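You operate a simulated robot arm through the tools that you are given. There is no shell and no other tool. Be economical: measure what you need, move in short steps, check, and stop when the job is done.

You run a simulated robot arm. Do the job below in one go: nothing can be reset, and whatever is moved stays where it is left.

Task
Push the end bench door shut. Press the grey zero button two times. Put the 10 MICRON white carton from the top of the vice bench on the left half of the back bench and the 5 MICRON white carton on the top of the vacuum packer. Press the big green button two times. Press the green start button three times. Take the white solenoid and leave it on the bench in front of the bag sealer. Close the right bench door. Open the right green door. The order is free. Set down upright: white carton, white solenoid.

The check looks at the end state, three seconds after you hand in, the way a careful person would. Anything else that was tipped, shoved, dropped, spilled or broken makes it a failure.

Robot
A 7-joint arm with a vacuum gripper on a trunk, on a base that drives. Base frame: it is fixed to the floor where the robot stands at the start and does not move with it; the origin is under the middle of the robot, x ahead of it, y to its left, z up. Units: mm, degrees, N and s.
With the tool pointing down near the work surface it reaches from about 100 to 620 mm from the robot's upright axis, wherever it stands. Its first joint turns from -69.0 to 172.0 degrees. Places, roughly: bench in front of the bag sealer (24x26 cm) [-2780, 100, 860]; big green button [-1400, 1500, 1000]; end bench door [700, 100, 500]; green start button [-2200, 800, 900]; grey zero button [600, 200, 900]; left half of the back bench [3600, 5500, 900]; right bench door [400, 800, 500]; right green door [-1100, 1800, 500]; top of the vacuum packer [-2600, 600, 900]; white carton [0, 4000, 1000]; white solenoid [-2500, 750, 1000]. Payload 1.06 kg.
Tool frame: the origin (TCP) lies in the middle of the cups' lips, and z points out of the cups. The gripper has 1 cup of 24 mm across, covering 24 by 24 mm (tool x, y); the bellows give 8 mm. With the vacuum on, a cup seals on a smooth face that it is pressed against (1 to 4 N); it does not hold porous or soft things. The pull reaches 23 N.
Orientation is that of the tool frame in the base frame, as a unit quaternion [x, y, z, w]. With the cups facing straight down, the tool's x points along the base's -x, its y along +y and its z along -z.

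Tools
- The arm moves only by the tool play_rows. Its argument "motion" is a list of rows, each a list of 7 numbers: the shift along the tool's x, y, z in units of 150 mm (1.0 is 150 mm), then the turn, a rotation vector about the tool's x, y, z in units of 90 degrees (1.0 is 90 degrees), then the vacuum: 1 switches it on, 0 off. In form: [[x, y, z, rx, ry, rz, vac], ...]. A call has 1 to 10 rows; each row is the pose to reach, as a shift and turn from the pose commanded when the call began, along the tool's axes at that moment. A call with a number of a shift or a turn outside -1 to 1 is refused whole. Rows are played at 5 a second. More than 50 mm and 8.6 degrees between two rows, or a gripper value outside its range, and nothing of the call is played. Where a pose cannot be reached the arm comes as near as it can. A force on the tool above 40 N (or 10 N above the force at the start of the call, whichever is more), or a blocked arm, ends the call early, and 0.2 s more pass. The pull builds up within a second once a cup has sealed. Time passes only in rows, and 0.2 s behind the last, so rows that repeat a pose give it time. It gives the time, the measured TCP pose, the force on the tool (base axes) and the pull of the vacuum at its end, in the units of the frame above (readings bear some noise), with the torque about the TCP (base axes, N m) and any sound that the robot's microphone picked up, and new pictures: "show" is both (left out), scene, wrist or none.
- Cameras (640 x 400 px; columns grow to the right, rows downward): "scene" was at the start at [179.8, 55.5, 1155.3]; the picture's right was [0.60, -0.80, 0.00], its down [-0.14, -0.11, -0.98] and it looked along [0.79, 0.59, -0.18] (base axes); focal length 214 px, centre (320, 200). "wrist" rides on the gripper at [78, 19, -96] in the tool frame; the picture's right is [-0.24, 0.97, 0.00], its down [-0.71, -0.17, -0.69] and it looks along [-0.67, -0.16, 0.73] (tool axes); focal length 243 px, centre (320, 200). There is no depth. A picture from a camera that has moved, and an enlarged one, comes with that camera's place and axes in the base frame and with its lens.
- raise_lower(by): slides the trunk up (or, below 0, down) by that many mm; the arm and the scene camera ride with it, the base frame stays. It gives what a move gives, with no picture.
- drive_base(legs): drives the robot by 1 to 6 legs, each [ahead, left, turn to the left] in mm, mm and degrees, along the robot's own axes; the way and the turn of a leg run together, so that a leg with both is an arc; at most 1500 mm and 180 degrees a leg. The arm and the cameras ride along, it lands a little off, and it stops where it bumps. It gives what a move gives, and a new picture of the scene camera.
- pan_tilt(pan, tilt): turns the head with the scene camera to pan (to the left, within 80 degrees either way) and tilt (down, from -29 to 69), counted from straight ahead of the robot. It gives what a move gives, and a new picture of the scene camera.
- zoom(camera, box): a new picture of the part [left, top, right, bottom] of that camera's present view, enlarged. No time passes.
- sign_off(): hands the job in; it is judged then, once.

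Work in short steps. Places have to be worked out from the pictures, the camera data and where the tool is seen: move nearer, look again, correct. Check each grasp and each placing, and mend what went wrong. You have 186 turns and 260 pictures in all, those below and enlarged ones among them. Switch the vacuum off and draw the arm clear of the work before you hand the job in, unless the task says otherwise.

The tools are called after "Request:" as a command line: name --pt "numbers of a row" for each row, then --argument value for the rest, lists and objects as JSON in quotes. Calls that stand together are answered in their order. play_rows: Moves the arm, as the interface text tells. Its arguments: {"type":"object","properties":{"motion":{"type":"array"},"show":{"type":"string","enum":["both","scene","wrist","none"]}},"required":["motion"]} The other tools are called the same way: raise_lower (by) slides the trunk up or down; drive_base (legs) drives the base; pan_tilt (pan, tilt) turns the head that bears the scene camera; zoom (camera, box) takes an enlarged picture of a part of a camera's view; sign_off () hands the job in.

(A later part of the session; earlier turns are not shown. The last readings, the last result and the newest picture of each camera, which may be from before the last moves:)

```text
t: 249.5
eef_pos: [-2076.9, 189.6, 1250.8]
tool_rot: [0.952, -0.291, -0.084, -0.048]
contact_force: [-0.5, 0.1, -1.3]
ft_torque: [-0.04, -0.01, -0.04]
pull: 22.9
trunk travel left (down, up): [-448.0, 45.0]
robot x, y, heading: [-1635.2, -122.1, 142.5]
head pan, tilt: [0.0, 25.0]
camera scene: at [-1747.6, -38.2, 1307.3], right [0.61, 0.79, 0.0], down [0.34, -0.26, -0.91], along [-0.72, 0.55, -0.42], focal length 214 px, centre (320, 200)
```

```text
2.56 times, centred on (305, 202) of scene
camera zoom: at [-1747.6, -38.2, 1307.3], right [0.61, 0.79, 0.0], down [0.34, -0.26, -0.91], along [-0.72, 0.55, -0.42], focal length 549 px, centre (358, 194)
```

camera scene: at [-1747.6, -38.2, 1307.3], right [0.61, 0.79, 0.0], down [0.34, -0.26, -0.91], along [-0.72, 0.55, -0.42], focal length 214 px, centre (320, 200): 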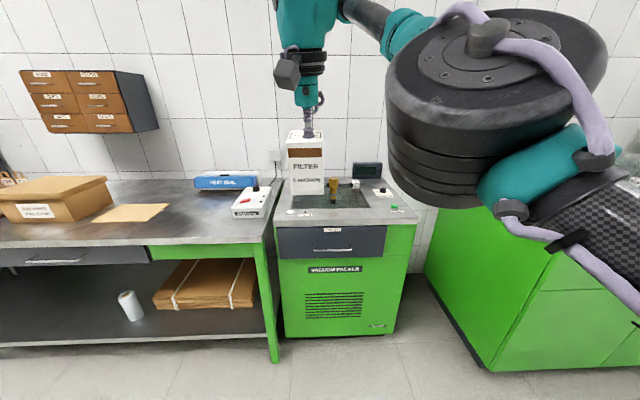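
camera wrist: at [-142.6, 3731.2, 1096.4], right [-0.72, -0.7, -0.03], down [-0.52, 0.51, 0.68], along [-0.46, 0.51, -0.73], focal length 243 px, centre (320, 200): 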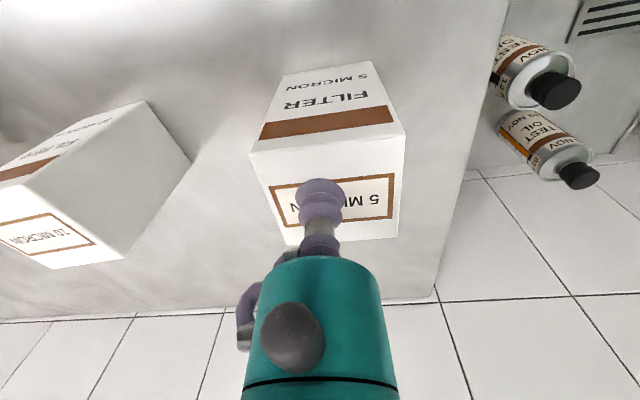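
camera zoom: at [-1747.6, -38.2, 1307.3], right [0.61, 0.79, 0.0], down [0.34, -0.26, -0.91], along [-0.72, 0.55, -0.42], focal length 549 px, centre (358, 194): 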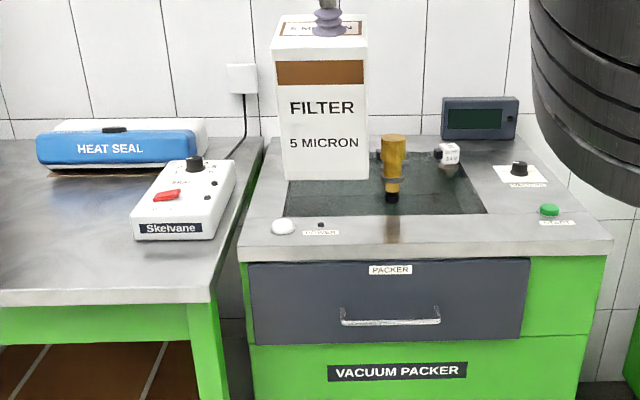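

The solenoid (white "24V" cube), brass injector and green start button are all on the packer. I will set the carton on the front-left of its dark mat; I lower 90 mm and drive it there.

Request:
raise_lower --by -100

Request:
drive_base --legs '[[455, 42, 0]]'

Request:
play_rows --pt "0 0 0 0 0 0 1" --show "wrist"

```text
t: 250.9
eef_pos: [-2078.0, 189.9, 1152.1]
tool_rot: [0.952, -0.292, -0.084, -0.048]
contact_force: [-0.2, -0.3, -0.8]
ft_torque: [-0.02, -0.02, 0.0]
pull: 23.2
trunk travel left (down, up): [-348.0, 145.0]
robot x, y, heading: [-1638.1, -121.3, 142.5]
head pan, tilt: [0.0, 25.0]
```

```text
t: 253.6
eef_pos: [-2472.5, 432.2, 1151.9]
tool_rot: [0.953, -0.286, -0.084, -0.048]
contact_force: [0.3, -1.0, -3.1]
ft_torque: [-0.06, -0.04, 0.0]
pull: 22.6
trunk travel left (down, up): [-348.0, 145.0]
robot x, y, heading: [-2028.2, 121.5, 143.0]
head pan, tilt: [0.0, 25.0]
camera scene: at [-2176.0, 233.6, 1194.8], right [0.6, 0.8, 0.0], down [0.34, -0.25, -0.91], along [-0.72, 0.55, -0.42], focal length 214 px, centre (320, 200)
```

scene: 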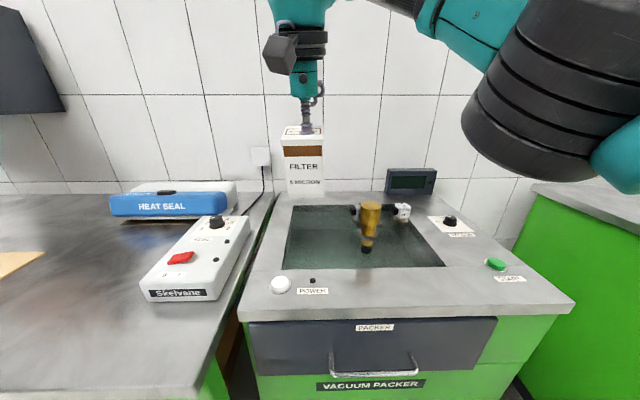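

```text
t: 254.0
eef_pos: [-2473.9, 430.3, 1150.4]
tool_rot: [0.954, -0.285, -0.084, -0.047]
contact_force: [0.1, -0.5, -1.8]
ft_torque: [-0.03, -0.03, 0.0]
pull: 23.0
trunk travel left (down, up): [-348.0, 145.0]
robot x, y, heading: [-2029.3, 120.7, 142.7]
head pan, tilt: [0.0, 25.0]
camera wrist: at [-2405.5, 359.7, 1228.4], right [-0.73, -0.68, 0.0], down [-0.4, 0.43, 0.81], along [-0.56, 0.59, -0.58], focal length 243 px, centre (320, 200)
```

wrist: 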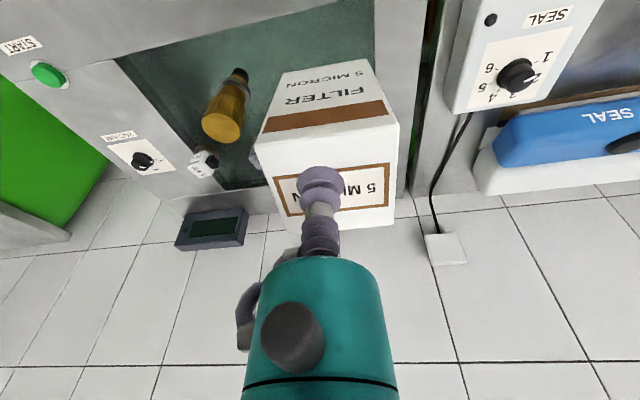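

The mat is at z ≈ 884, and the spot I choose is (-2520, 469), 130 mm from the brass part. I straighten the tool and lower to z ≈ 1035.

Request:
play_rows --pt "0 0 0.2 0 0.03 0 1" --pt "-0.06 0 0.4 -0.01 0.06 0 1" --pt "-0.16 -0.01 0.6 -0.02 0.09 0 1" --pt "-0.25 -0.015 0.81 -0.027 0.12 0 1" --pt "-0.25 -0.015 0.81 -0.027 0.12 0 1" --show "both"

```text
t: 255.2
eef_pos: [-2506.8, 461.4, 1034.5]
tool_rot: [0.958, -0.286, 0.0, 0.0]
contact_force: [0.0, 0.0, -1.6]
ft_torque: [0.02, -0.03, 0.03]
pull: 23.2
out of reach, approached as far as the arm can: row 4, 5
trunk travel left (down, up): [-348.0, 145.0]
robot x, y, heading: [-2029.4, 123.3, 142.8]
head pan, tilt: [0.0, 25.0]
camera scene: at [-2175.5, 233.0, 1194.9], right [0.6, 0.8, 0.0], down [0.34, -0.25, -0.91], along [-0.72, 0.55, -0.42], focal length 214 px, centre (320, 200)
camera wrist: at [-2451.5, 402.3, 1130.3], right [-0.73, -0.68, 0.0], down [-0.5, 0.53, 0.69], along [-0.47, 0.5, -0.73], focal length 243 px, centre (320, 200)
```

scene: 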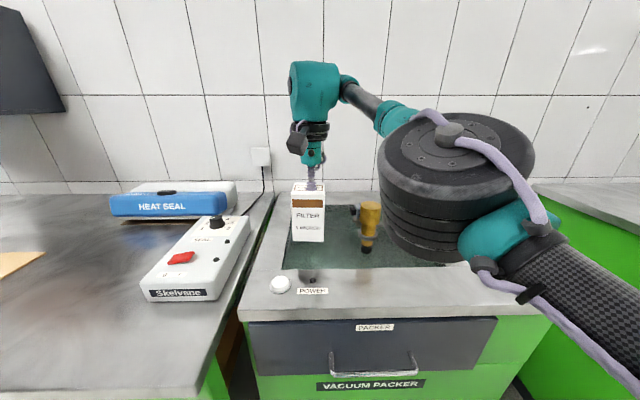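
wrist: 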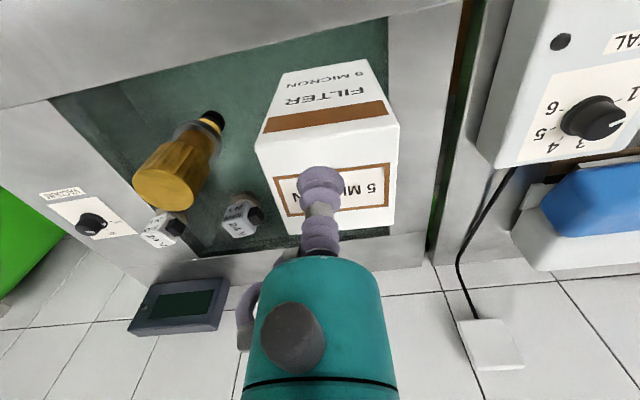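

The tool is exactly vertical and the carton clear of everything. I lower it in small steps to touch the mat.

Request:
play_rows --pt "0 0 0.15 0 0 0 1" --pt "0 0 0.22 0 0 0 1" --pt "0 0 0.26 0 0 0 1" --pt "0 0 0.29 0 0 0 1" --pt "0 0 0.32 0 0 0 1" --show "scene"

```text
t: 256.4
eef_pos: [-2505.3, 462.3, 987.0]
tool_rot: [0.958, -0.288, 0.0, 0.0]
contact_force: [-1.3, -0.5, -2.0]
ft_torque: [-0.03, 0.0, 0.0]
pull: 23.2
trunk travel left (down, up): [-348.0, 145.0]
robot x, y, heading: [-2029.9, 124.9, 143.1]
head pan, tilt: [0.0, 25.0]
camera scene: at [-2175.7, 233.4, 1194.8], right [0.6, 0.8, 0.0], down [0.34, -0.25, -0.91], along [-0.72, 0.55, -0.42], focal length 214 px, centre (320, 200)
```

scene: 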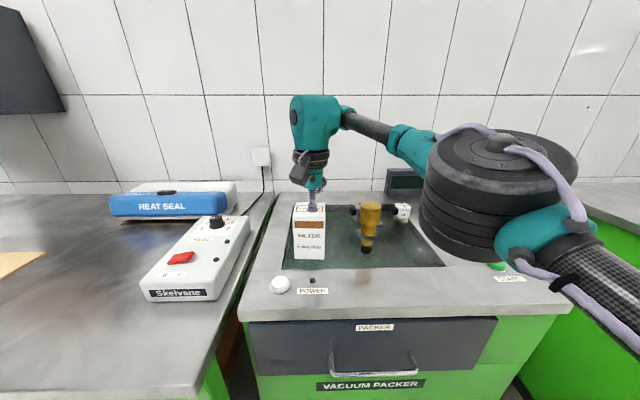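

No contact yet. I keep lowering in 3 mm steps.

Request:
play_rows --pt "0 0 0.02 0 0 0 1" --pt "0 0 0.04 0 0 0 1" --pt "0 0 0.06 0 0 0 1" --pt "0 0 0.08 0 0 0 1" --pt "0 0 0.1 0 0 0 1" --pt "0 0 0.1 0 0 0 1" --show "none"

```text
t: 257.8
eef_pos: [-2506.2, 463.1, 973.8]
tool_rot: [0.958, -0.287, 0.0, -0.001]
contact_force: [0.0, 0.7, -1.5]
ft_torque: [0.03, 0.0, 0.04]
pull: 23.2
trunk travel left (down, up): [-348.0, 145.0]
robot x, y, heading: [-2027.7, 126.8, 142.9]
head pan, tilt: [0.0, 25.0]
```

Request:
play_rows --pt "0 0 0.02 0 0 0 1" --pt "0 0 0.04 0 0 0 1" --pt "0 0 0.06 0 0 0 1" --pt "0 0 0.08 0 0 0 1" --pt "0 0 0.1 0 0 0 1" --pt "0 0 0.1 0 0 0 1" --show "scene"

Request:
zoom --camera "scene" --box '[260, 170, 420, 290]'

```text
t: 259.2
eef_pos: [-2506.9, 461.5, 960.2]
tool_rot: [0.958, -0.287, -0.001, 0.0]
contact_force: [-9.9, 2.0, 31.1]
ft_torque: [0.11, -0.14, 0.05]
pull: 23.0
trunk travel left (down, up): [-348.0, 145.0]
robot x, y, heading: [-2034.3, 122.3, 143.2]
head pan, tilt: [0.0, 25.0]
camera scene: at [-2174.8, 232.0, 1195.2], right [0.6, 0.8, 0.0], down [0.34, -0.25, -0.91], along [-0.72, 0.55, -0.42], focal length 214 px, centre (320, 200)
```

scene: 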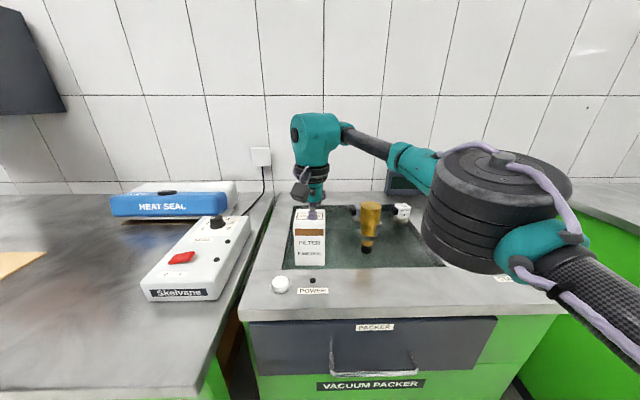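

```text
3.33 times, centred on (340, 230) of scene
camera zoom: at [-2174.8, 232.0, 1195.2], right [0.6, 0.8, 0.0], down [0.34, -0.25, -0.91], along [-0.72, 0.55, -0.42], focal length 715 px, centre (253, 100)
```

zoom: 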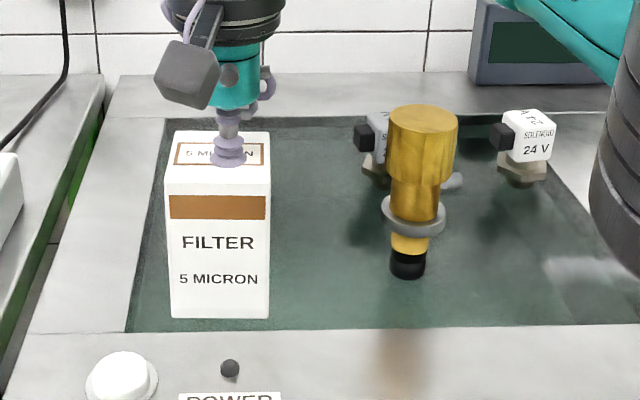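

The carton stands on the mat. I release the vacuum, wait, and lift off.

Request:
play_rows --pt "0 0 -0.03 0 0 0 0" --pt "0 0 -0.03 0 0 0 0" --pt "0 0 -0.03 0 0 0 0" --pt "0 0 -0.03 0 0 0 0" --pt "0 0 -0.03 0 0 0 0" --pt "0 0 -0.06 0 0 0 0" --pt "0 0 -0.2 0 0 0 0" --pt "0 0 -0.5 0 0 0 0" --pt "0 0 -0.8 0 0 0 0" --show "both"

```text
t: 261.2
eef_pos: [-2504.1, 462.1, 1053.2]
tool_rot: [0.958, -0.285, 0.0, 0.001]
contact_force: [0.0, 0.6, 0.2]
ft_torque: [-0.02, 0.0, 0.04]
pull: 0.0
out of reach, approached as far as the arm can: row 9
trunk travel left (down, up): [-348.0, 145.0]
robot x, y, heading: [-2029.1, 124.3, 143.1]
head pan, tilt: [0.0, 25.0]
camera scene: at [-2175.4, 233.8, 1194.8], right [0.6, 0.8, 0.0], down [0.34, -0.25, -0.91], along [-0.72, 0.55, -0.42], focal length 214 px, centre (320, 200)
camera wrist: at [-2446.5, 402.0, 1147.9], right [-0.73, -0.68, 0.0], down [-0.5, 0.53, 0.69], along [-0.47, 0.5, -0.73], focal length 243 px, centre (320, 200)
```

scene: 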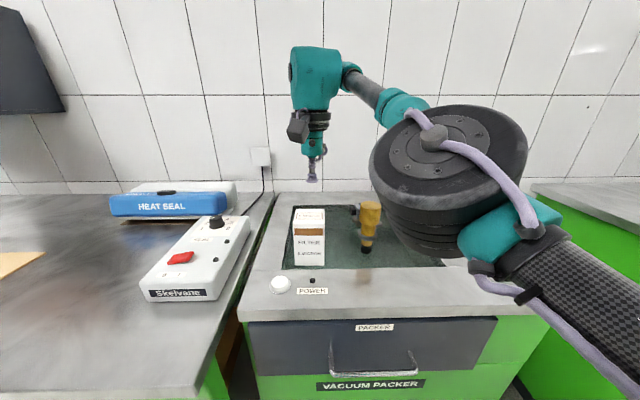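
wrist: 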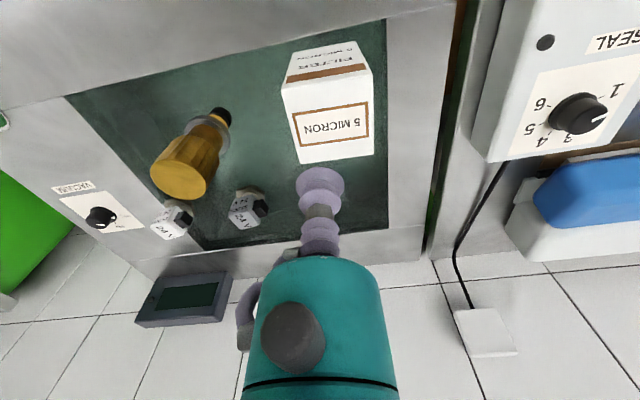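

The carton stands upright. Next the solenoid; I zoom in on the two.

Request:
zoom --camera "wrist" --box '[120, 150, 300, 265]'

```text
3.48 times, centred on (210, 208) of wrist
camera zoom: at [-2446.5, 402.0, 1147.9], right [-0.73, -0.68, 0.0], down [-0.5, 0.53, 0.69], along [-0.47, 0.5, -0.73], focal length 844 px, centre (703, 174)
```

zoom: 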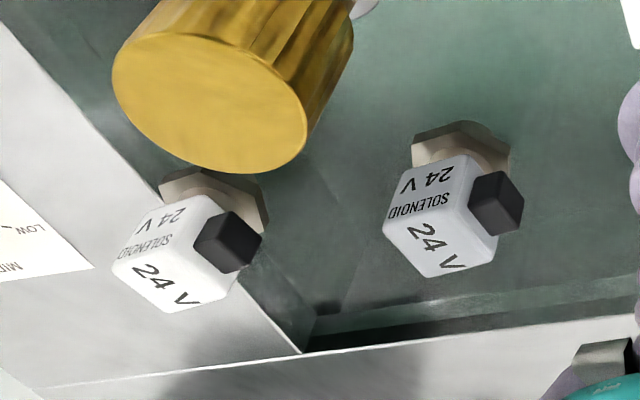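

The white one is at about (-2470, 752, top 920). I shift the base right and forward so the cup hangs near it, staying above the brass part (979).

Request:
drive_base --legs '[[0, -256, 0], [110, 0, 0]]'

Request:
play_rows --pt "0 0 0 0 0 0 0" --show "wrist"

```text
t: 264.9
eef_pos: [-2435.3, 733.3, 1053.0]
tool_rot: [0.959, -0.285, 0.0, -0.001]
contact_force: [0.4, 0.4, -0.6]
ft_torque: [0.0, -0.01, 0.04]
pull: 0.0
trunk travel left (down, up): [-348.0, 145.0]
robot x, y, heading: [-1960.0, 394.3, 143.2]
head pan, tilt: [0.0, 25.0]
camera scene: at [-2107.4, 506.9, 1194.7], right [0.6, 0.8, 0.0], down [0.34, -0.25, -0.91], along [-0.73, 0.54, -0.42], focal length 214 px, centre (320, 200)
```

scene: 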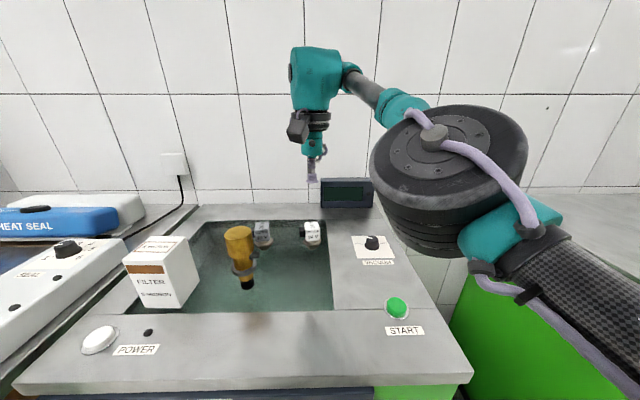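

```text
t: 265.3
eef_pos: [-2435.3, 733.0, 1053.4]
tool_rot: [0.959, -0.284, -0.001, 0.0]
contact_force: [-0.3, -0.5, 0.4]
ft_torque: [0.01, 0.0, 0.03]
pull: 0.1
trunk travel left (down, up): [-348.0, 145.0]
robot x, y, heading: [-1963.5, 400.5, 143.1]
head pan, tilt: [0.0, 25.0]
camera wrist: at [-2378.8, 673.7, 1147.4], right [-0.73, -0.69, 0.0], down [-0.5, 0.53, 0.69], along [-0.47, 0.5, -0.73], focal length 243 px, centre (320, 200)
```

wrist: 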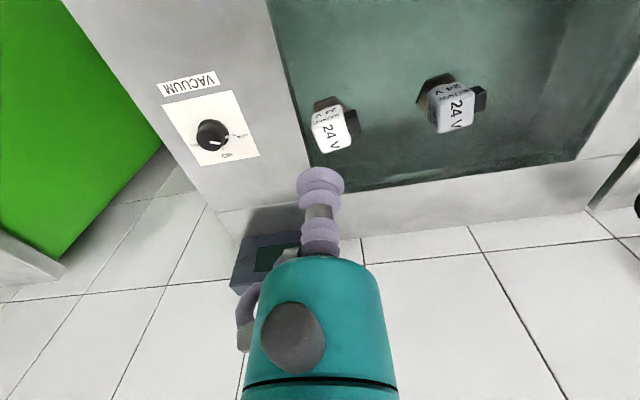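

Triangulated again: the white solenoid's top centre is (-2475, 757, 914), 47 mm straight ahead. I drive 45 mm, then descend to about 30 mm above.

Request:
drive_base --legs '[[46, 0, 0]]'

Request:
play_rows --pt "0 0 0.3 0 0 0 0" --pt "0 0 0.6 0 0 0 0" --pt "0 0 0.72 0 0 0 0" --show "both"

```text
t: 266.2
eef_pos: [-2473.5, 760.5, 1052.9]
tool_rot: [0.959, -0.284, -0.001, 0.0]
contact_force: [-1.1, 0.5, 0.0]
ft_torque: [0.03, -0.01, -0.03]
pull: 0.0
trunk travel left (down, up): [-348.0, 145.0]
robot x, y, heading: [-1997.7, 423.8, 143.6]
head pan, tilt: [0.0, 25.0]
camera scene: at [-2143.7, 533.9, 1194.7], right [0.6, 0.8, 0.0], down [0.34, -0.25, -0.91], along [-0.73, 0.54, -0.42], focal length 214 px, centre (320, 200)
```

scene: 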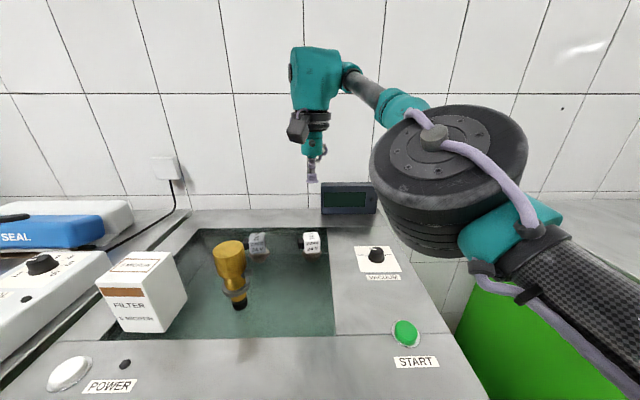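

```text
t: 267.0
eef_pos: [-2473.4, 760.0, 946.0]
tool_rot: [0.959, -0.284, -0.001, -0.001]
contact_force: [0.0, -0.3, 0.0]
ft_torque: [0.01, 0.04, -0.02]
pull: 0.1
trunk travel left (down, up): [-348.0, 145.0]
robot x, y, heading: [-1997.6, 423.7, 143.4]
head pan, tilt: [0.0, 25.0]
camera scene: at [-2143.2, 533.4, 1194.9], right [0.6, 0.8, 0.0], down [0.34, -0.25, -0.91], along [-0.73, 0.54, -0.42], focal length 214 px, centre (320, 200)
camera wrist: at [-2416.5, 701.1, 1040.3], right [-0.73, -0.69, 0.0], down [-0.5, 0.53, 0.69], along [-0.47, 0.5, -0.73], focal length 243 px, centre (320, 200)
```

scene: 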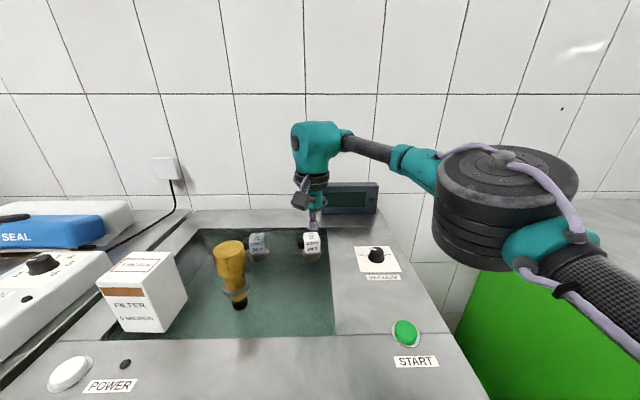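
wrist: 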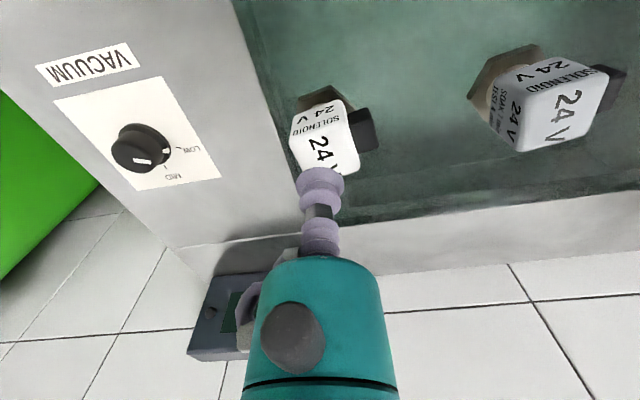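

The cup is aligned within 3 mm. I descend with the vacuum on.

Request:
play_rows --pt "-0.01 0 0.12 0 0 0 1" --pt "-0.01 0 0.16 0 0 0 1" --pt "-0.01 0 0.19 0 0 0 1" --pt "-0.01 0 0.21 0 0 0 1" --pt "-0.01 0 0.23 0 0 0 1" --pt "-0.01 0 0.23 0 0 0 1" --show "none"

```text
t: 268.2
eef_pos: [-2474.6, 760.8, 916.6]
tool_rot: [0.958, -0.286, -0.005, 0.0]
contact_force: [1.1, 3.2, 13.4]
ft_torque: [-0.11, -0.05, 0.03]
pull: 23.0
trunk travel left (down, up): [-348.0, 145.0]
robot x, y, heading: [-1996.5, 424.5, 143.3]
head pan, tilt: [0.0, 25.0]
stopped in row 5: the force on the tool passed its limit at 43 N (the readings are from after the stop); the commanded pose is now the measured one
```

Sealed at 23 N. I lift it 130 mm and look.

Request:
play_rows --pt "0 0 -0.1 0 0 0 1" --pt "0 0 -0.4 0 0 0 1" --pt "0 0 -0.7 0 0 0 1" --pt "0 0 -0.9 0 0 0 1" --show "both"

```text
t: 269.2
eef_pos: [-2471.4, 759.3, 1052.2]
tool_rot: [0.958, -0.286, -0.004, -0.001]
contact_force: [-0.4, 0.1, -2.0]
ft_torque: [0.02, -0.02, -0.02]
pull: 23.5
trunk travel left (down, up): [-348.0, 145.0]
robot x, y, heading: [-1996.4, 422.4, 143.4]
head pan, tilt: [0.0, 25.0]
camera scene: at [-2143.3, 533.2, 1194.9], right [0.6, 0.8, 0.0], down [0.34, -0.25, -0.91], along [-0.73, 0.54, -0.42], focal length 214 px, centre (320, 200)
camera wrist: at [-2414.4, 700.0, 1145.6], right [-0.73, -0.68, 0.0], down [-0.49, 0.53, 0.69], along [-0.47, 0.5, -0.72], focal length 243 px, centre (320, 200)
```

scene: 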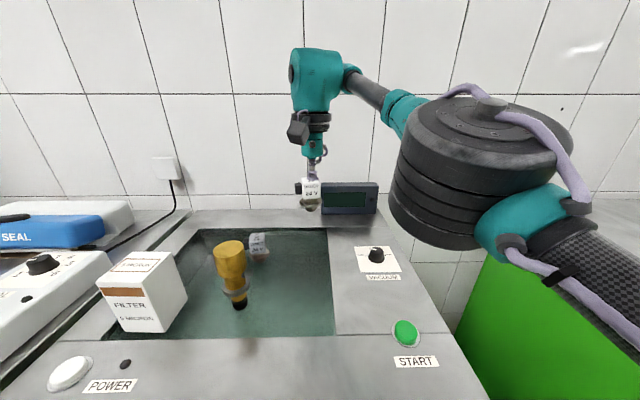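
wrist: 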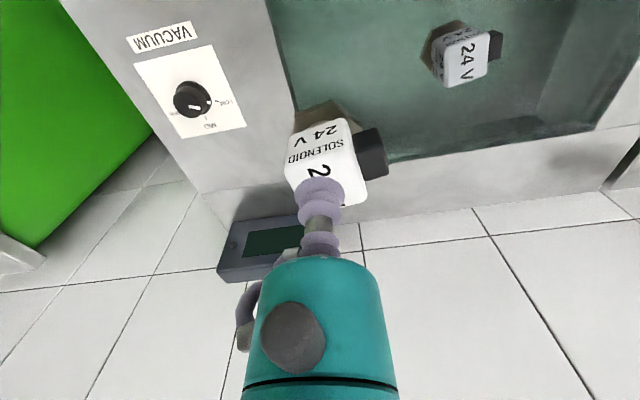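

The solenoid is held. I take it back out, along the front, and over the clear bench spot in front of the heat sealer at about (-2785, 92).

Request:
drive_base --legs '[[-350, 0, 0], [0, 739, 0], [150, 0, 0]]'

Request:
pan_tilt --pan 8 --tilt 32

```text
t: 279.1
eef_pos: [-2758.8, 24.2, 1051.8]
tool_rot: [0.96, -0.279, -0.004, 0.001]
contact_force: [-0.4, 0.1, -2.6]
ft_torque: [0.0, -0.01, 0.0]
pull: 23.1
trunk travel left (down, up): [-348.0, 145.0]
robot x, y, heading: [-2274.3, -307.9, 144.3]
head pan, tilt: [0.0, 25.0]
camera scene: at [-2427.3, -197.7, 1194.7], right [0.59, 0.81, 0.0], down [0.34, -0.25, -0.91], along [-0.73, 0.53, -0.42], focal length 214 px, centre (320, 200)
```

scene: 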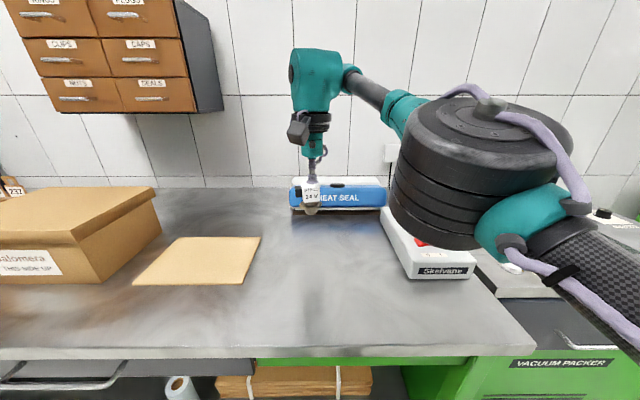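

```text
t: 279.8
eef_pos: [-2758.1, 23.8, 1050.7]
tool_rot: [0.96, -0.279, -0.004, -0.001]
contact_force: [0.0, -0.1, -1.5]
ft_torque: [0.02, 0.04, 0.01]
pull: 23.1
trunk travel left (down, up): [-348.0, 145.0]
robot x, y, heading: [-2277.5, -305.0, 144.2]
head pan, tilt: [8.0, 32.0]
camera scene: at [-2431.3, -210.1, 1183.8], right [0.47, 0.88, 0.0], down [0.47, -0.25, -0.85], along [-0.75, 0.4, -0.53], focal length 214 px, centre (320, 200)
```

scene: 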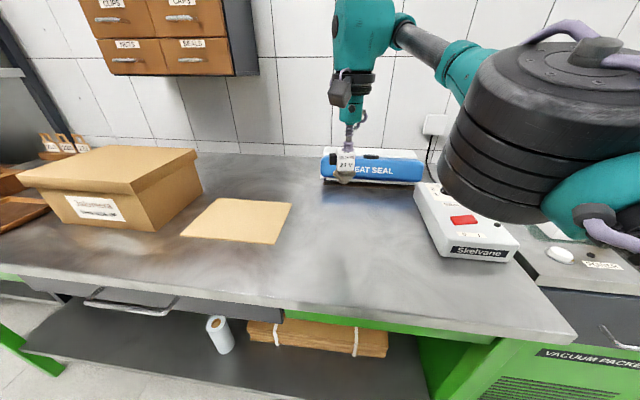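

The target spot projects between the paper and the control box. I move 55 mm forward and 45 mm right, then lower.

Request:
drive_base --legs '[[55, -45, 0]]'

Request:
play_rows --pt "0 0 0.3 0 0 0 1" --pt "0 0 0.6 0 0 0 1" --pt "0 0 0.8 0 0 0 1" --show "both"

```text
t: 280.9
eef_pos: [-2775.7, 92.5, 1051.0]
tool_rot: [0.96, -0.279, -0.004, 0.001]
contact_force: [0.3, -0.4, -2.7]
ft_torque: [0.03, 0.02, 0.0]
pull: 22.8
trunk travel left (down, up): [-348.0, 145.0]
robot x, y, heading: [-2298.6, -239.8, 144.2]
head pan, tilt: [8.0, 32.0]
camera scene: at [-2450.1, -141.4, 1183.6], right [0.47, 0.88, 0.0], down [0.47, -0.25, -0.85], along [-0.75, 0.4, -0.53], focal length 214 px, centre (320, 200)
```

scene: 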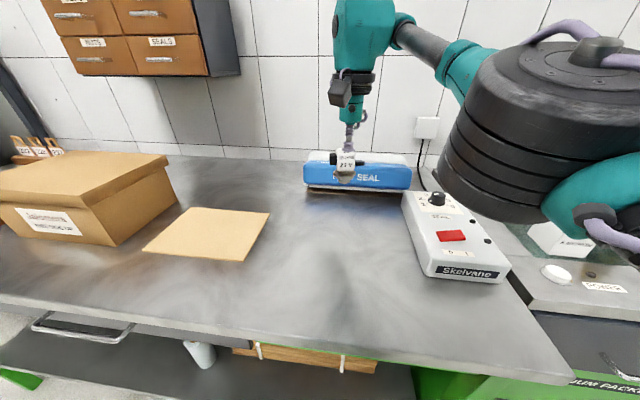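

```text
t: 281.7
eef_pos: [-2778.5, 91.2, 930.6]
tool_rot: [0.96, -0.279, -0.005, 0.001]
contact_force: [-0.1, 0.5, -2.4]
ft_torque: [0.01, -0.01, -0.03]
pull: 22.7
trunk travel left (down, up): [-348.0, 145.0]
robot x, y, heading: [-2298.7, -238.9, 143.8]
head pan, tilt: [8.0, 32.0]
camera scene: at [-2450.0, -141.9, 1183.7], right [0.47, 0.88, 0.0], down [0.47, -0.25, -0.85], along [-0.75, 0.4, -0.53], focal length 214 px, centre (320, 200)
camera wrist: at [-2721.3, 33.4, 1024.7], right [-0.72, -0.69, 0.0], down [-0.5, 0.52, 0.69], along [-0.48, 0.49, -0.72], focal length 243 px, centre (320, 200)
```

scene: 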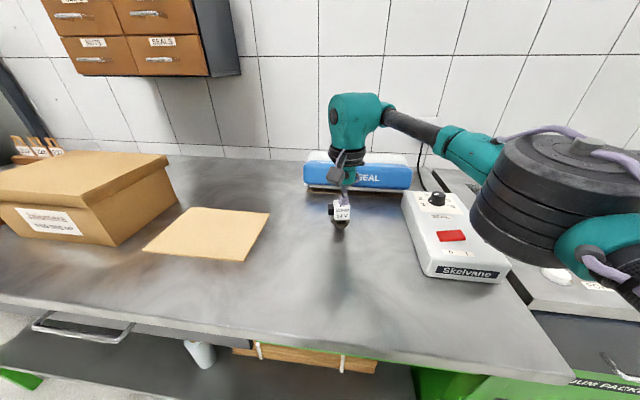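
wrist: 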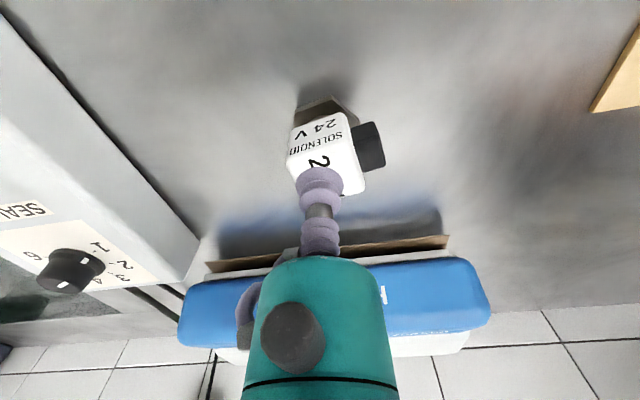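

The spot is clear. I lower in small steps until touch-down.

Request:
play_rows --pt "0 0 0.03 0 0 0 1" --pt "0 0 0.05 0 0 0 1" --pt "0 0 0.07 0 0 0 1" --pt "0 0 0.09 0 0 0 1" --show "none"

```text
t: 282.7
eef_pos: [-2778.7, 90.9, 918.9]
tool_rot: [0.96, -0.279, -0.006, 0.001]
contact_force: [-3.6, 4.0, 21.1]
ft_torque: [-0.01, 0.05, 0.0]
pull: 23.2
trunk travel left (down, up): [-348.0, 145.0]
robot x, y, heading: [-2294.1, -238.6, 144.3]
head pan, tilt: [8.0, 32.0]
```

Touch-down with 21 N. I ease off, release, wait and lift away.

Request:
play_rows --pt "0 0 -0.025 0 0 0 0" --pt "0 0 -0.025 0 0 0 0" --pt "0 0 -0.025 0 0 0 0" --pt "0 0 -0.025 0 0 0 0" --pt "0 0 -0.025 0 0 0 0" --pt "0 0 -0.06 0 0 0 0" --pt "0 0 -0.2 0 0 0 0" --pt "0 0 -0.5 0 0 0 0" --pt "0 0 -0.8 0 0 0 0" --show "scene"

Request:
zoom --camera "scene" --box '[260, 140, 460, 270]'

```text
t: 284.7
eef_pos: [-2776.6, 90.5, 1039.9]
tool_rot: [0.961, -0.278, -0.005, -0.001]
contact_force: [0.1, 0.2, 0.5]
ft_torque: [-0.01, 0.02, 0.02]
pull: 0.0
trunk travel left (down, up): [-348.0, 145.0]
robot x, y, heading: [-2297.7, -237.9, 144.3]
head pan, tilt: [8.0, 32.0]
camera scene: at [-2449.7, -142.7, 1183.8], right [0.47, 0.88, 0.0], down [0.47, -0.25, -0.85], along [-0.75, 0.4, -0.53], focal length 214 px, centre (320, 200)
```

scene: 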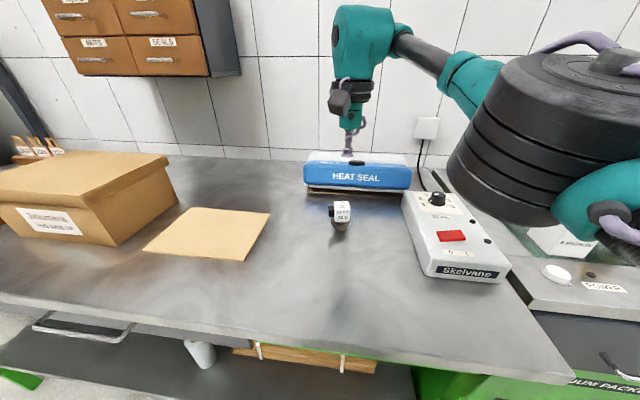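

```text
3.08 times, centred on (360, 205) of scene
camera zoom: at [-2449.7, -142.7, 1183.8], right [0.47, 0.88, 0.0], down [0.47, -0.25, -0.85], along [-0.75, 0.4, -0.53], focal length 660 px, centre (197, 185)
```

zoom: 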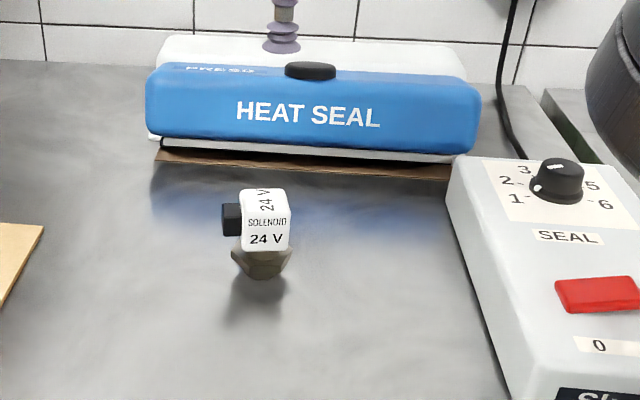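

The solenoid stands upright in front of the sealer. Now the green START button near (-2222, 740): I back off, move right along the front and come in.

Request:
drive_base --legs '[[-200, 0, 0], [0, -846, 0], [100, 0, 0]]'

Request:
play_rows --pt "0 0 0 0 0 0 0" --show "wrist"

```text
t: 294.5
eef_pos: [-2197.0, 724.1, 1038.9]
tool_rot: [0.96, -0.28, -0.003, 0.0]
contact_force: [-0.6, -0.2, -1.2]
ft_torque: [0.0, 0.0, 0.0]
pull: 0.0
trunk travel left (down, up): [-348.0, 145.0]
robot x, y, heading: [-1717.2, 392.4, 143.7]
head pan, tilt: [8.0, 32.0]
camera scene: at [-1871.3, 490.0, 1183.6], right [0.47, 0.88, 0.0], down [0.47, -0.25, -0.85], along [-0.75, 0.4, -0.53], focal length 214 px, centre (320, 200)
```

scene: 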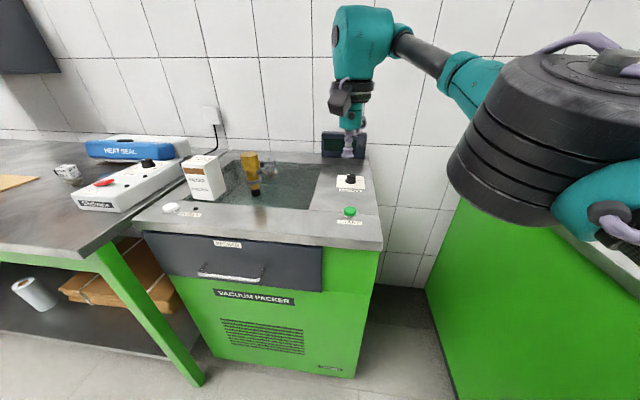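

```text
t: 294.9
eef_pos: [-2198.0, 724.1, 1039.5]
tool_rot: [0.96, -0.28, -0.004, 0.0]
contact_force: [-0.5, 0.4, -0.6]
ft_torque: [0.01, 0.0, 0.03]
pull: 0.0
trunk travel left (down, up): [-348.0, 145.0]
robot x, y, heading: [-1716.9, 393.7, 144.0]
head pan, tilt: [8.0, 32.0]
camera wrist: at [-2140.0, 665.3, 1133.8], right [-0.72, -0.69, 0.0], down [-0.5, 0.52, 0.69], along [-0.48, 0.49, -0.72], focal length 243 px, centre (320, 200)
```

wrist: 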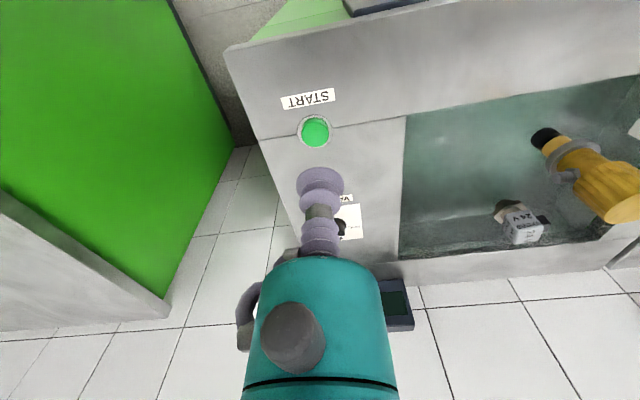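

START is at about (-2233, 768, 869). I drive 54 mm forward and 15 mm right, then descend to about 35 mm above.

Request:
drive_base --legs '[[54, -15, 0]]'

Request:
play_rows --pt "0 0 0.3 0 0 0 0" --pt "0 0 0.6 0 0 0 0" --pt "0 0 0.88 0 0 0 0" --show "wrist"

```text
t: 295.8
eef_pos: [-2231.5, 768.3, 1040.2]
tool_rot: [0.96, -0.28, -0.003, -0.001]
contact_force: [0.7, 0.5, -0.1]
ft_torque: [0.0, -0.01, -0.03]
pull: 0.1
trunk travel left (down, up): [-348.0, 145.0]
robot x, y, heading: [-1755.9, 441.2, 144.0]
head pan, tilt: [8.0, 32.0]
camera scene: at [-1905.3, 533.7, 1183.6], right [0.47, 0.88, 0.0], down [0.47, -0.25, -0.85], along [-0.75, 0.4, -0.53], focal length 214 px, centre (320, 200)
```

scene: 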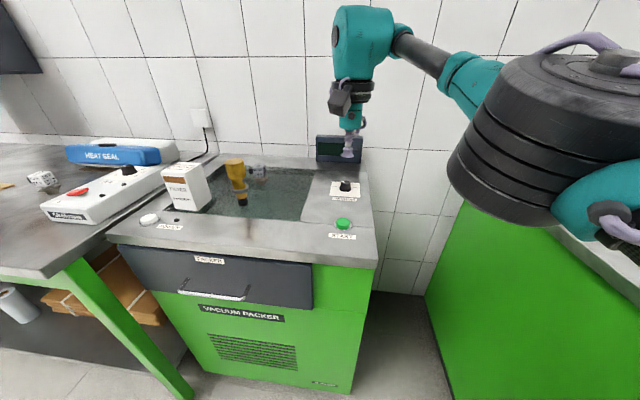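

```text
t: 296.6
eef_pos: [-2235.0, 765.8, 906.9]
tool_rot: [0.96, -0.28, -0.004, 0.0]
contact_force: [-0.3, 0.3, 0.4]
ft_torque: [0.0, -0.01, 0.03]
pull: 0.1
trunk travel left (down, up): [-348.0, 145.0]
robot x, y, heading: [-1751.7, 436.1, 143.9]
head pan, tilt: [8.0, 32.0]
camera wrist: at [-2175.7, 707.4, 1001.4], right [-0.72, -0.69, 0.0], down [-0.5, 0.52, 0.69], along [-0.48, 0.5, -0.72], focal length 243 px, centre (320, 200)
```

wrist: 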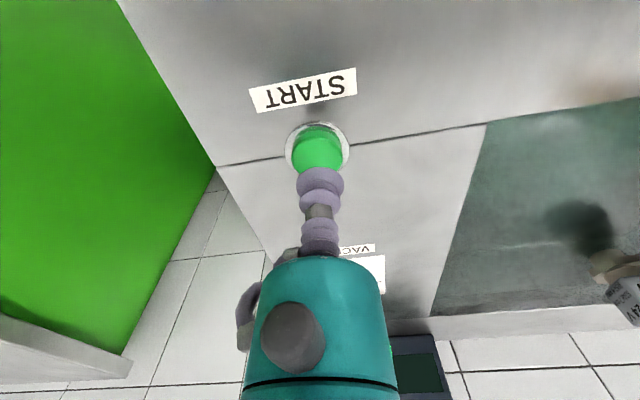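

Well aligned. I press down in small steps.

Request:
play_rows --pt "0 0 0.12 0 0 0 0" --pt "0 0 0.18 0 0 0 0" --pt "0 0 0.21 0 0 0 0" --pt "0 0 0.24 0 0 0 0" --show "none"

```text
t: 297.6
eef_pos: [-2233.3, 767.5, 870.8]
tool_rot: [0.96, -0.28, -0.005, 0.0]
contact_force: [-0.2, -0.9, 0.2]
ft_torque: [-0.02, -0.01, -0.02]
pull: 0.0
trunk travel left (down, up): [-348.0, 145.0]
robot x, y, heading: [-1750.2, 435.9, 144.0]
head pan, tilt: [8.0, 32.0]
```

Request:
play_rows --pt "0 0 0.03 0 0 0 0" --pt "0 0 0.05 0 0 0 0" --pt "0 0 0.07 0 0 0 0" --pt "0 0 0.09 0 0 0 0" --pt "0 0 0.11 0 0 0 0" --show "wrist"

```text
t: 298.8
eef_pos: [-2234.1, 766.2, 855.1]
tool_rot: [0.96, -0.281, -0.005, 0.0]
contact_force: [0.2, -2.0, 9.3]
ft_torque: [0.02, 0.03, 0.01]
pull: 0.0
trunk travel left (down, up): [-348.0, 145.0]
robot x, y, heading: [-1752.2, 436.7, 144.2]
head pan, tilt: [8.0, 32.0]
heard: click
camera wrist: at [-2175.0, 708.8, 950.3], right [-0.72, -0.69, 0.01], down [-0.5, 0.52, 0.69], along [-0.48, 0.5, -0.72], focal length 243 px, centre (320, 200)
```

wrist: 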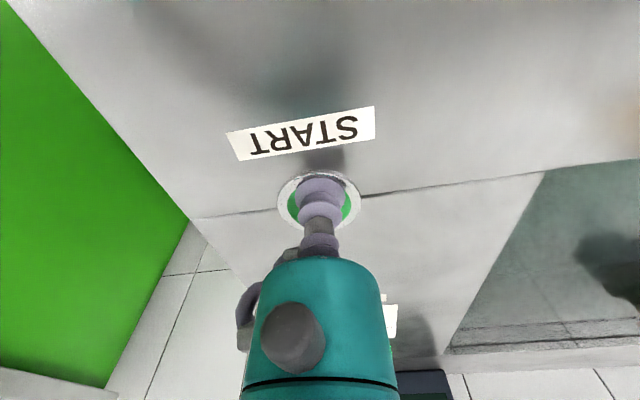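

Click one at a light 9 N. I release fully and press twice more, each to the same depth.

Request:
play_rows --pt "0 0 -0.1 0 0 0 0" --pt "0 0 -0.18 0 0 0 0" --pt "0 0 -0.18 0 0 0 0" --pt "0 0 -0.18 0 0 0 0" --show "none"

Request:
play_rows --pt "0 0 0.08 0 0 0 0" --pt "0 0 0.13 0 0 0 0" --pt "0 0 0.16 0 0 0 0" --pt "0 0 0.185 0 0 0 0" --show "none"

Request:
play_rows --pt "0 0 -0.1 0 0 0 0" --pt "0 0 -0.185 0 0 0 0" --pt "0 0 -0.185 0 0 0 0" --pt "0 0 -0.185 0 0 0 0" --show "none"

Request:
play_rows --pt "0 0 0.08 0 0 0 0" --pt "0 0 0.13 0 0 0 0" --pt "0 0 0.16 0 0 0 0" --pt "0 0 0.185 0 0 0 0" --show "none"

Request:
play_rows --pt "0 0 -0.2 0 0 0 0" --pt "0 0 -0.5 0 0 0 0" --pt "0 0 -0.8 0 0 0 0" --pt "0 0 -1.0 0 0 0 0" --show "none"

```text
t: 299.8
eef_pos: [-2235.2, 768.0, 881.4]
tool_rot: [0.96, -0.28, -0.004, 0.0]
contact_force: [-0.9, 0.2, -0.9]
ft_torque: [0.0, 0.0, 0.01]
pull: 0.1
trunk travel left (down, up): [-348.0, 145.0]
robot x, y, heading: [-1749.8, 437.5, 143.9]
head pan, tilt: [8.0, 32.0]
```

```text
t: 300.8
eef_pos: [-2233.4, 768.0, 855.4]
tool_rot: [0.96, -0.279, -0.006, 0.0]
contact_force: [-2.1, 0.1, 11.8]
ft_torque: [-0.01, -0.03, -0.02]
pull: 0.1
trunk travel left (down, up): [-348.0, 145.0]
robot x, y, heading: [-1752.4, 432.7, 144.2]
head pan, tilt: [8.0, 32.0]
heard: click
```

```text
t: 301.8
eef_pos: [-2233.5, 767.4, 882.6]
tool_rot: [0.96, -0.28, -0.005, -0.001]
contact_force: [0.4, 0.5, -0.6]
ft_torque: [0.01, 0.01, 0.0]
pull: 0.1
trunk travel left (down, up): [-348.0, 145.0]
robot x, y, heading: [-1750.6, 437.5, 144.1]
head pan, tilt: [8.0, 32.0]
```

```text
t: 302.8
eef_pos: [-2233.5, 766.0, 855.6]
tool_rot: [0.96, -0.281, -0.006, 0.0]
contact_force: [-2.0, -0.2, 10.6]
ft_torque: [0.05, -0.07, 0.01]
pull: 0.1
trunk travel left (down, up): [-348.0, 145.0]
robot x, y, heading: [-1751.4, 438.4, 144.0]
head pan, tilt: [8.0, 32.0]
heard: click
```

```text
t: 303.8
eef_pos: [-2231.2, 766.9, 1006.7]
tool_rot: [0.96, -0.28, -0.004, 0.0]
contact_force: [0.7, 0.6, -0.3]
ft_torque: [0.01, -0.03, 0.01]
pull: 0.2
trunk travel left (down, up): [-348.0, 145.0]
robot x, y, heading: [-1755.0, 437.6, 143.8]
head pan, tilt: [8.0, 32.0]
```

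Three clicks. Now back to the vice bench for the 10 MICRON carton: I back out, raise the tool and drive up the aisle, clear of the open door.

Request:
raise_lower --by 70

Request:
drive_base --legs '[[-500, 0, 0], [0, 0, -90], [1450, -100, 0], [1450, 0, 0], [900, 0, 0], [0, 0, 90]]'

```text
t: 304.9
eef_pos: [-2230.3, 767.9, 1072.2]
tool_rot: [0.96, -0.279, -0.005, 0.0]
contact_force: [-0.1, 0.0, 0.0]
ft_torque: [-0.04, 0.06, -0.01]
pull: 0.1
trunk travel left (down, up): [-418.0, 75.0]
robot x, y, heading: [-1749.8, 440.9, 144.0]
head pan, tilt: [8.0, 32.0]
```

```text
t: 333.5
eef_pos: [507.5, 3481.5, 1074.6]
tool_rot: [0.961, -0.278, -0.005, 0.001]
contact_force: [-0.3, 0.0, 0.3]
ft_torque: [-0.01, -0.02, 0.02]
pull: 0.0
trunk travel left (down, up): [-418.0, 75.0]
robot x, y, heading: [989.4, 3154.4, 144.1]
head pan, tilt: [8.0, 32.0]
camera scene: at [854.6, 3234.1, 1260.7], right [0.47, 0.89, 0.0], down [0.47, -0.25, -0.85], along [-0.75, 0.39, -0.53], focal length 214 px, centre (320, 200)
```

scene: 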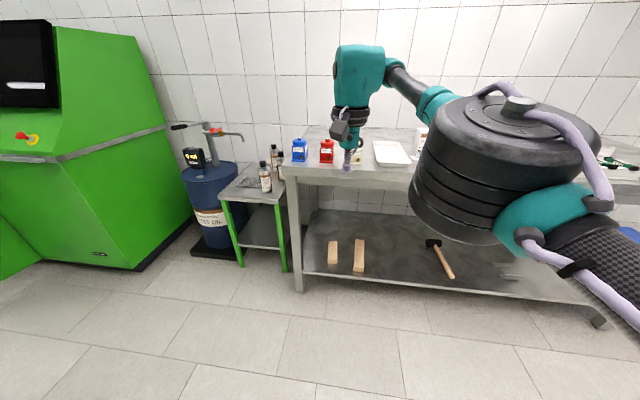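

I approach to stand about 25 mm short of the bench limit, with the cup over the 10 MICRON carton.

Request:
drive_base --legs '[[500, -29, 0], [215, 0, 0]]'

Request:
play_rows --pt "0 0 0 0 0 0 0" --show "wrist"

```text
t: 337.7
eef_pos: [-52.7, 3933.6, 1073.4]
tool_rot: [0.96, -0.281, -0.004, 0.0]
contact_force: [0.2, -0.3, 0.4]
ft_torque: [-0.01, -0.01, 0.02]
pull: 0.1
trunk travel left (down, up): [-418.0, 75.0]
robot x, y, heading: [421.8, 3601.3, 143.7]
head pan, tilt: [8.0, 32.0]
camera scene: at [292.6, 3682.5, 1260.6], right [0.47, 0.88, 0.0], down [0.47, -0.25, -0.85], along [-0.75, 0.4, -0.53], focal length 214 px, centre (320, 200)
```

scene: 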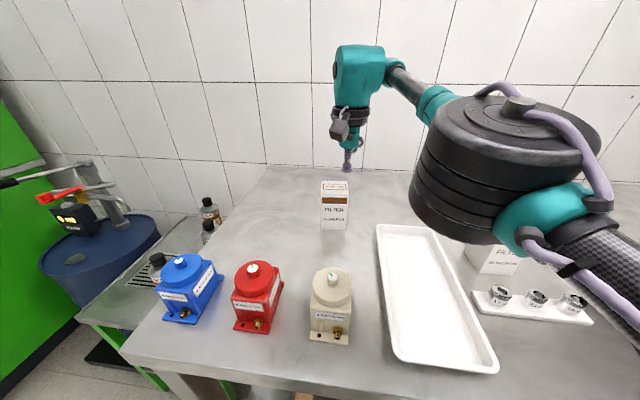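

```text
t: 338.1
eef_pos: [-53.6, 3932.7, 1073.9]
tool_rot: [0.96, -0.281, -0.006, 0.0]
contact_force: [-0.4, 0.4, 0.1]
ft_torque: [-0.01, -0.01, -0.04]
pull: 0.1
trunk travel left (down, up): [-418.0, 75.0]
robot x, y, heading: [423.4, 3602.3, 143.6]
head pan, tilt: [8.0, 32.0]
camera wrist: at [4.7, 3873.8, 1168.4], right [-0.72, -0.69, 0.01], down [-0.5, 0.53, 0.69], along [-0.48, 0.5, -0.72], focal length 243 px, centre (320, 200)
```

wrist: 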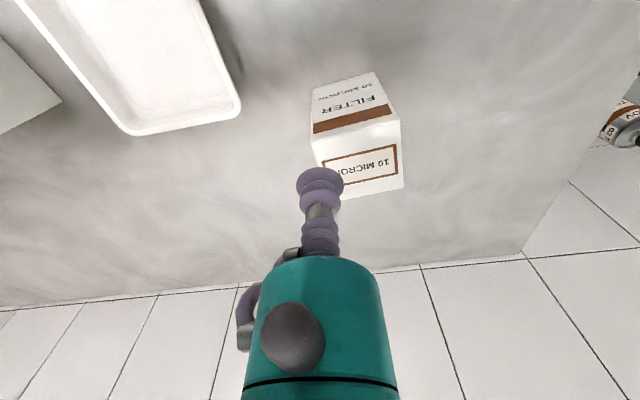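

The carton's top is about 30 mm ahead and 26 mm left of the cup. I drive that much, then descend to 25 mm above.

Request:
drive_base --legs '[[27, 26, 0]]'

Request:
play_rows --pt "0 0 0.15 0 0 0 0" --pt "0 0 0.3 0 0 0 0" --show "wrist"

```text
t: 339.0
eef_pos: [-89.0, 3928.2, 1073.7]
tool_rot: [0.96, -0.281, -0.005, 0.0]
contact_force: [0.9, -0.2, -1.1]
ft_torque: [-0.02, 0.0, -0.01]
pull: 0.1
trunk travel left (down, up): [-418.0, 75.0]
robot x, y, heading: [386.5, 3599.1, 143.8]
head pan, tilt: [8.0, 32.0]
camera scene: at [256.2, 3677.6, 1260.6], right [0.47, 0.88, 0.0], down [0.47, -0.25, -0.85], along [-0.75, 0.4, -0.53], focal length 214 px, centre (320, 200)
```

scene: 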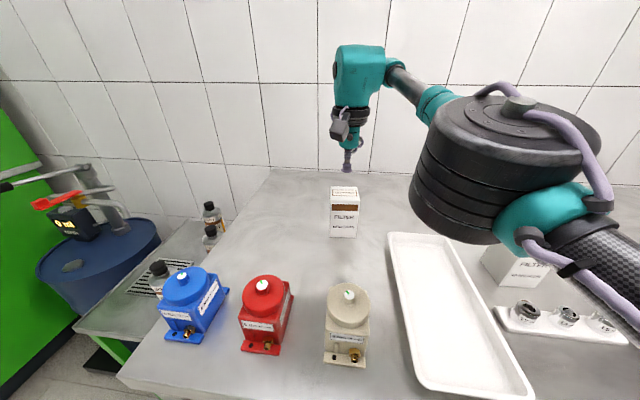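

```text
t: 339.6
eef_pos: [-87.2, 3927.3, 1028.1]
tool_rot: [0.96, -0.282, -0.005, 0.0]
contact_force: [0.3, -0.2, 0.7]
ft_torque: [0.01, -0.03, 0.02]
pull: 0.0
trunk travel left (down, up): [-418.0, 75.0]
robot x, y, heading: [391.1, 3596.7, 143.7]
head pan, tilt: [8.0, 32.0]
camera wrist: at [-30.5, 3868.8, 1122.8], right [-0.72, -0.69, 0.01], down [-0.5, 0.53, 0.69], along [-0.48, 0.5, -0.72], focal length 243 px, centre (320, 200)
```

wrist: 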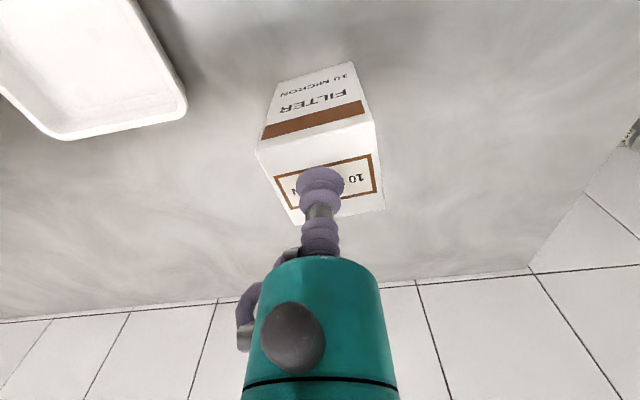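

Nearly centred. I nudge 10 mm forward and descend with the vacuum on.

Request:
play_rows --pt "-0.06 0 0.08 0 0 0 1" --pt "-0.07 0 0.13 0 0 0 1" --pt "-0.07 0 0.16 0 0 0 1" --pt "-0.07 0 0.18 0 0 0 1" --pt "-0.07 0 0.2 0 0 0 1" --pt "-0.07 0 0.215 0 0 0 1" --show "none"

```text
t: 341.0
eef_pos: [-97.7, 3932.6, 1001.4]
tool_rot: [0.96, -0.281, -0.008, -0.001]
contact_force: [-9.6, 0.9, 35.7]
ft_torque: [-0.01, -0.21, -0.09]
pull: 22.8
trunk travel left (down, up): [-418.0, 75.0]
robot x, y, heading: [385.7, 3598.0, 143.8]
head pan, tilt: [8.0, 32.0]
```

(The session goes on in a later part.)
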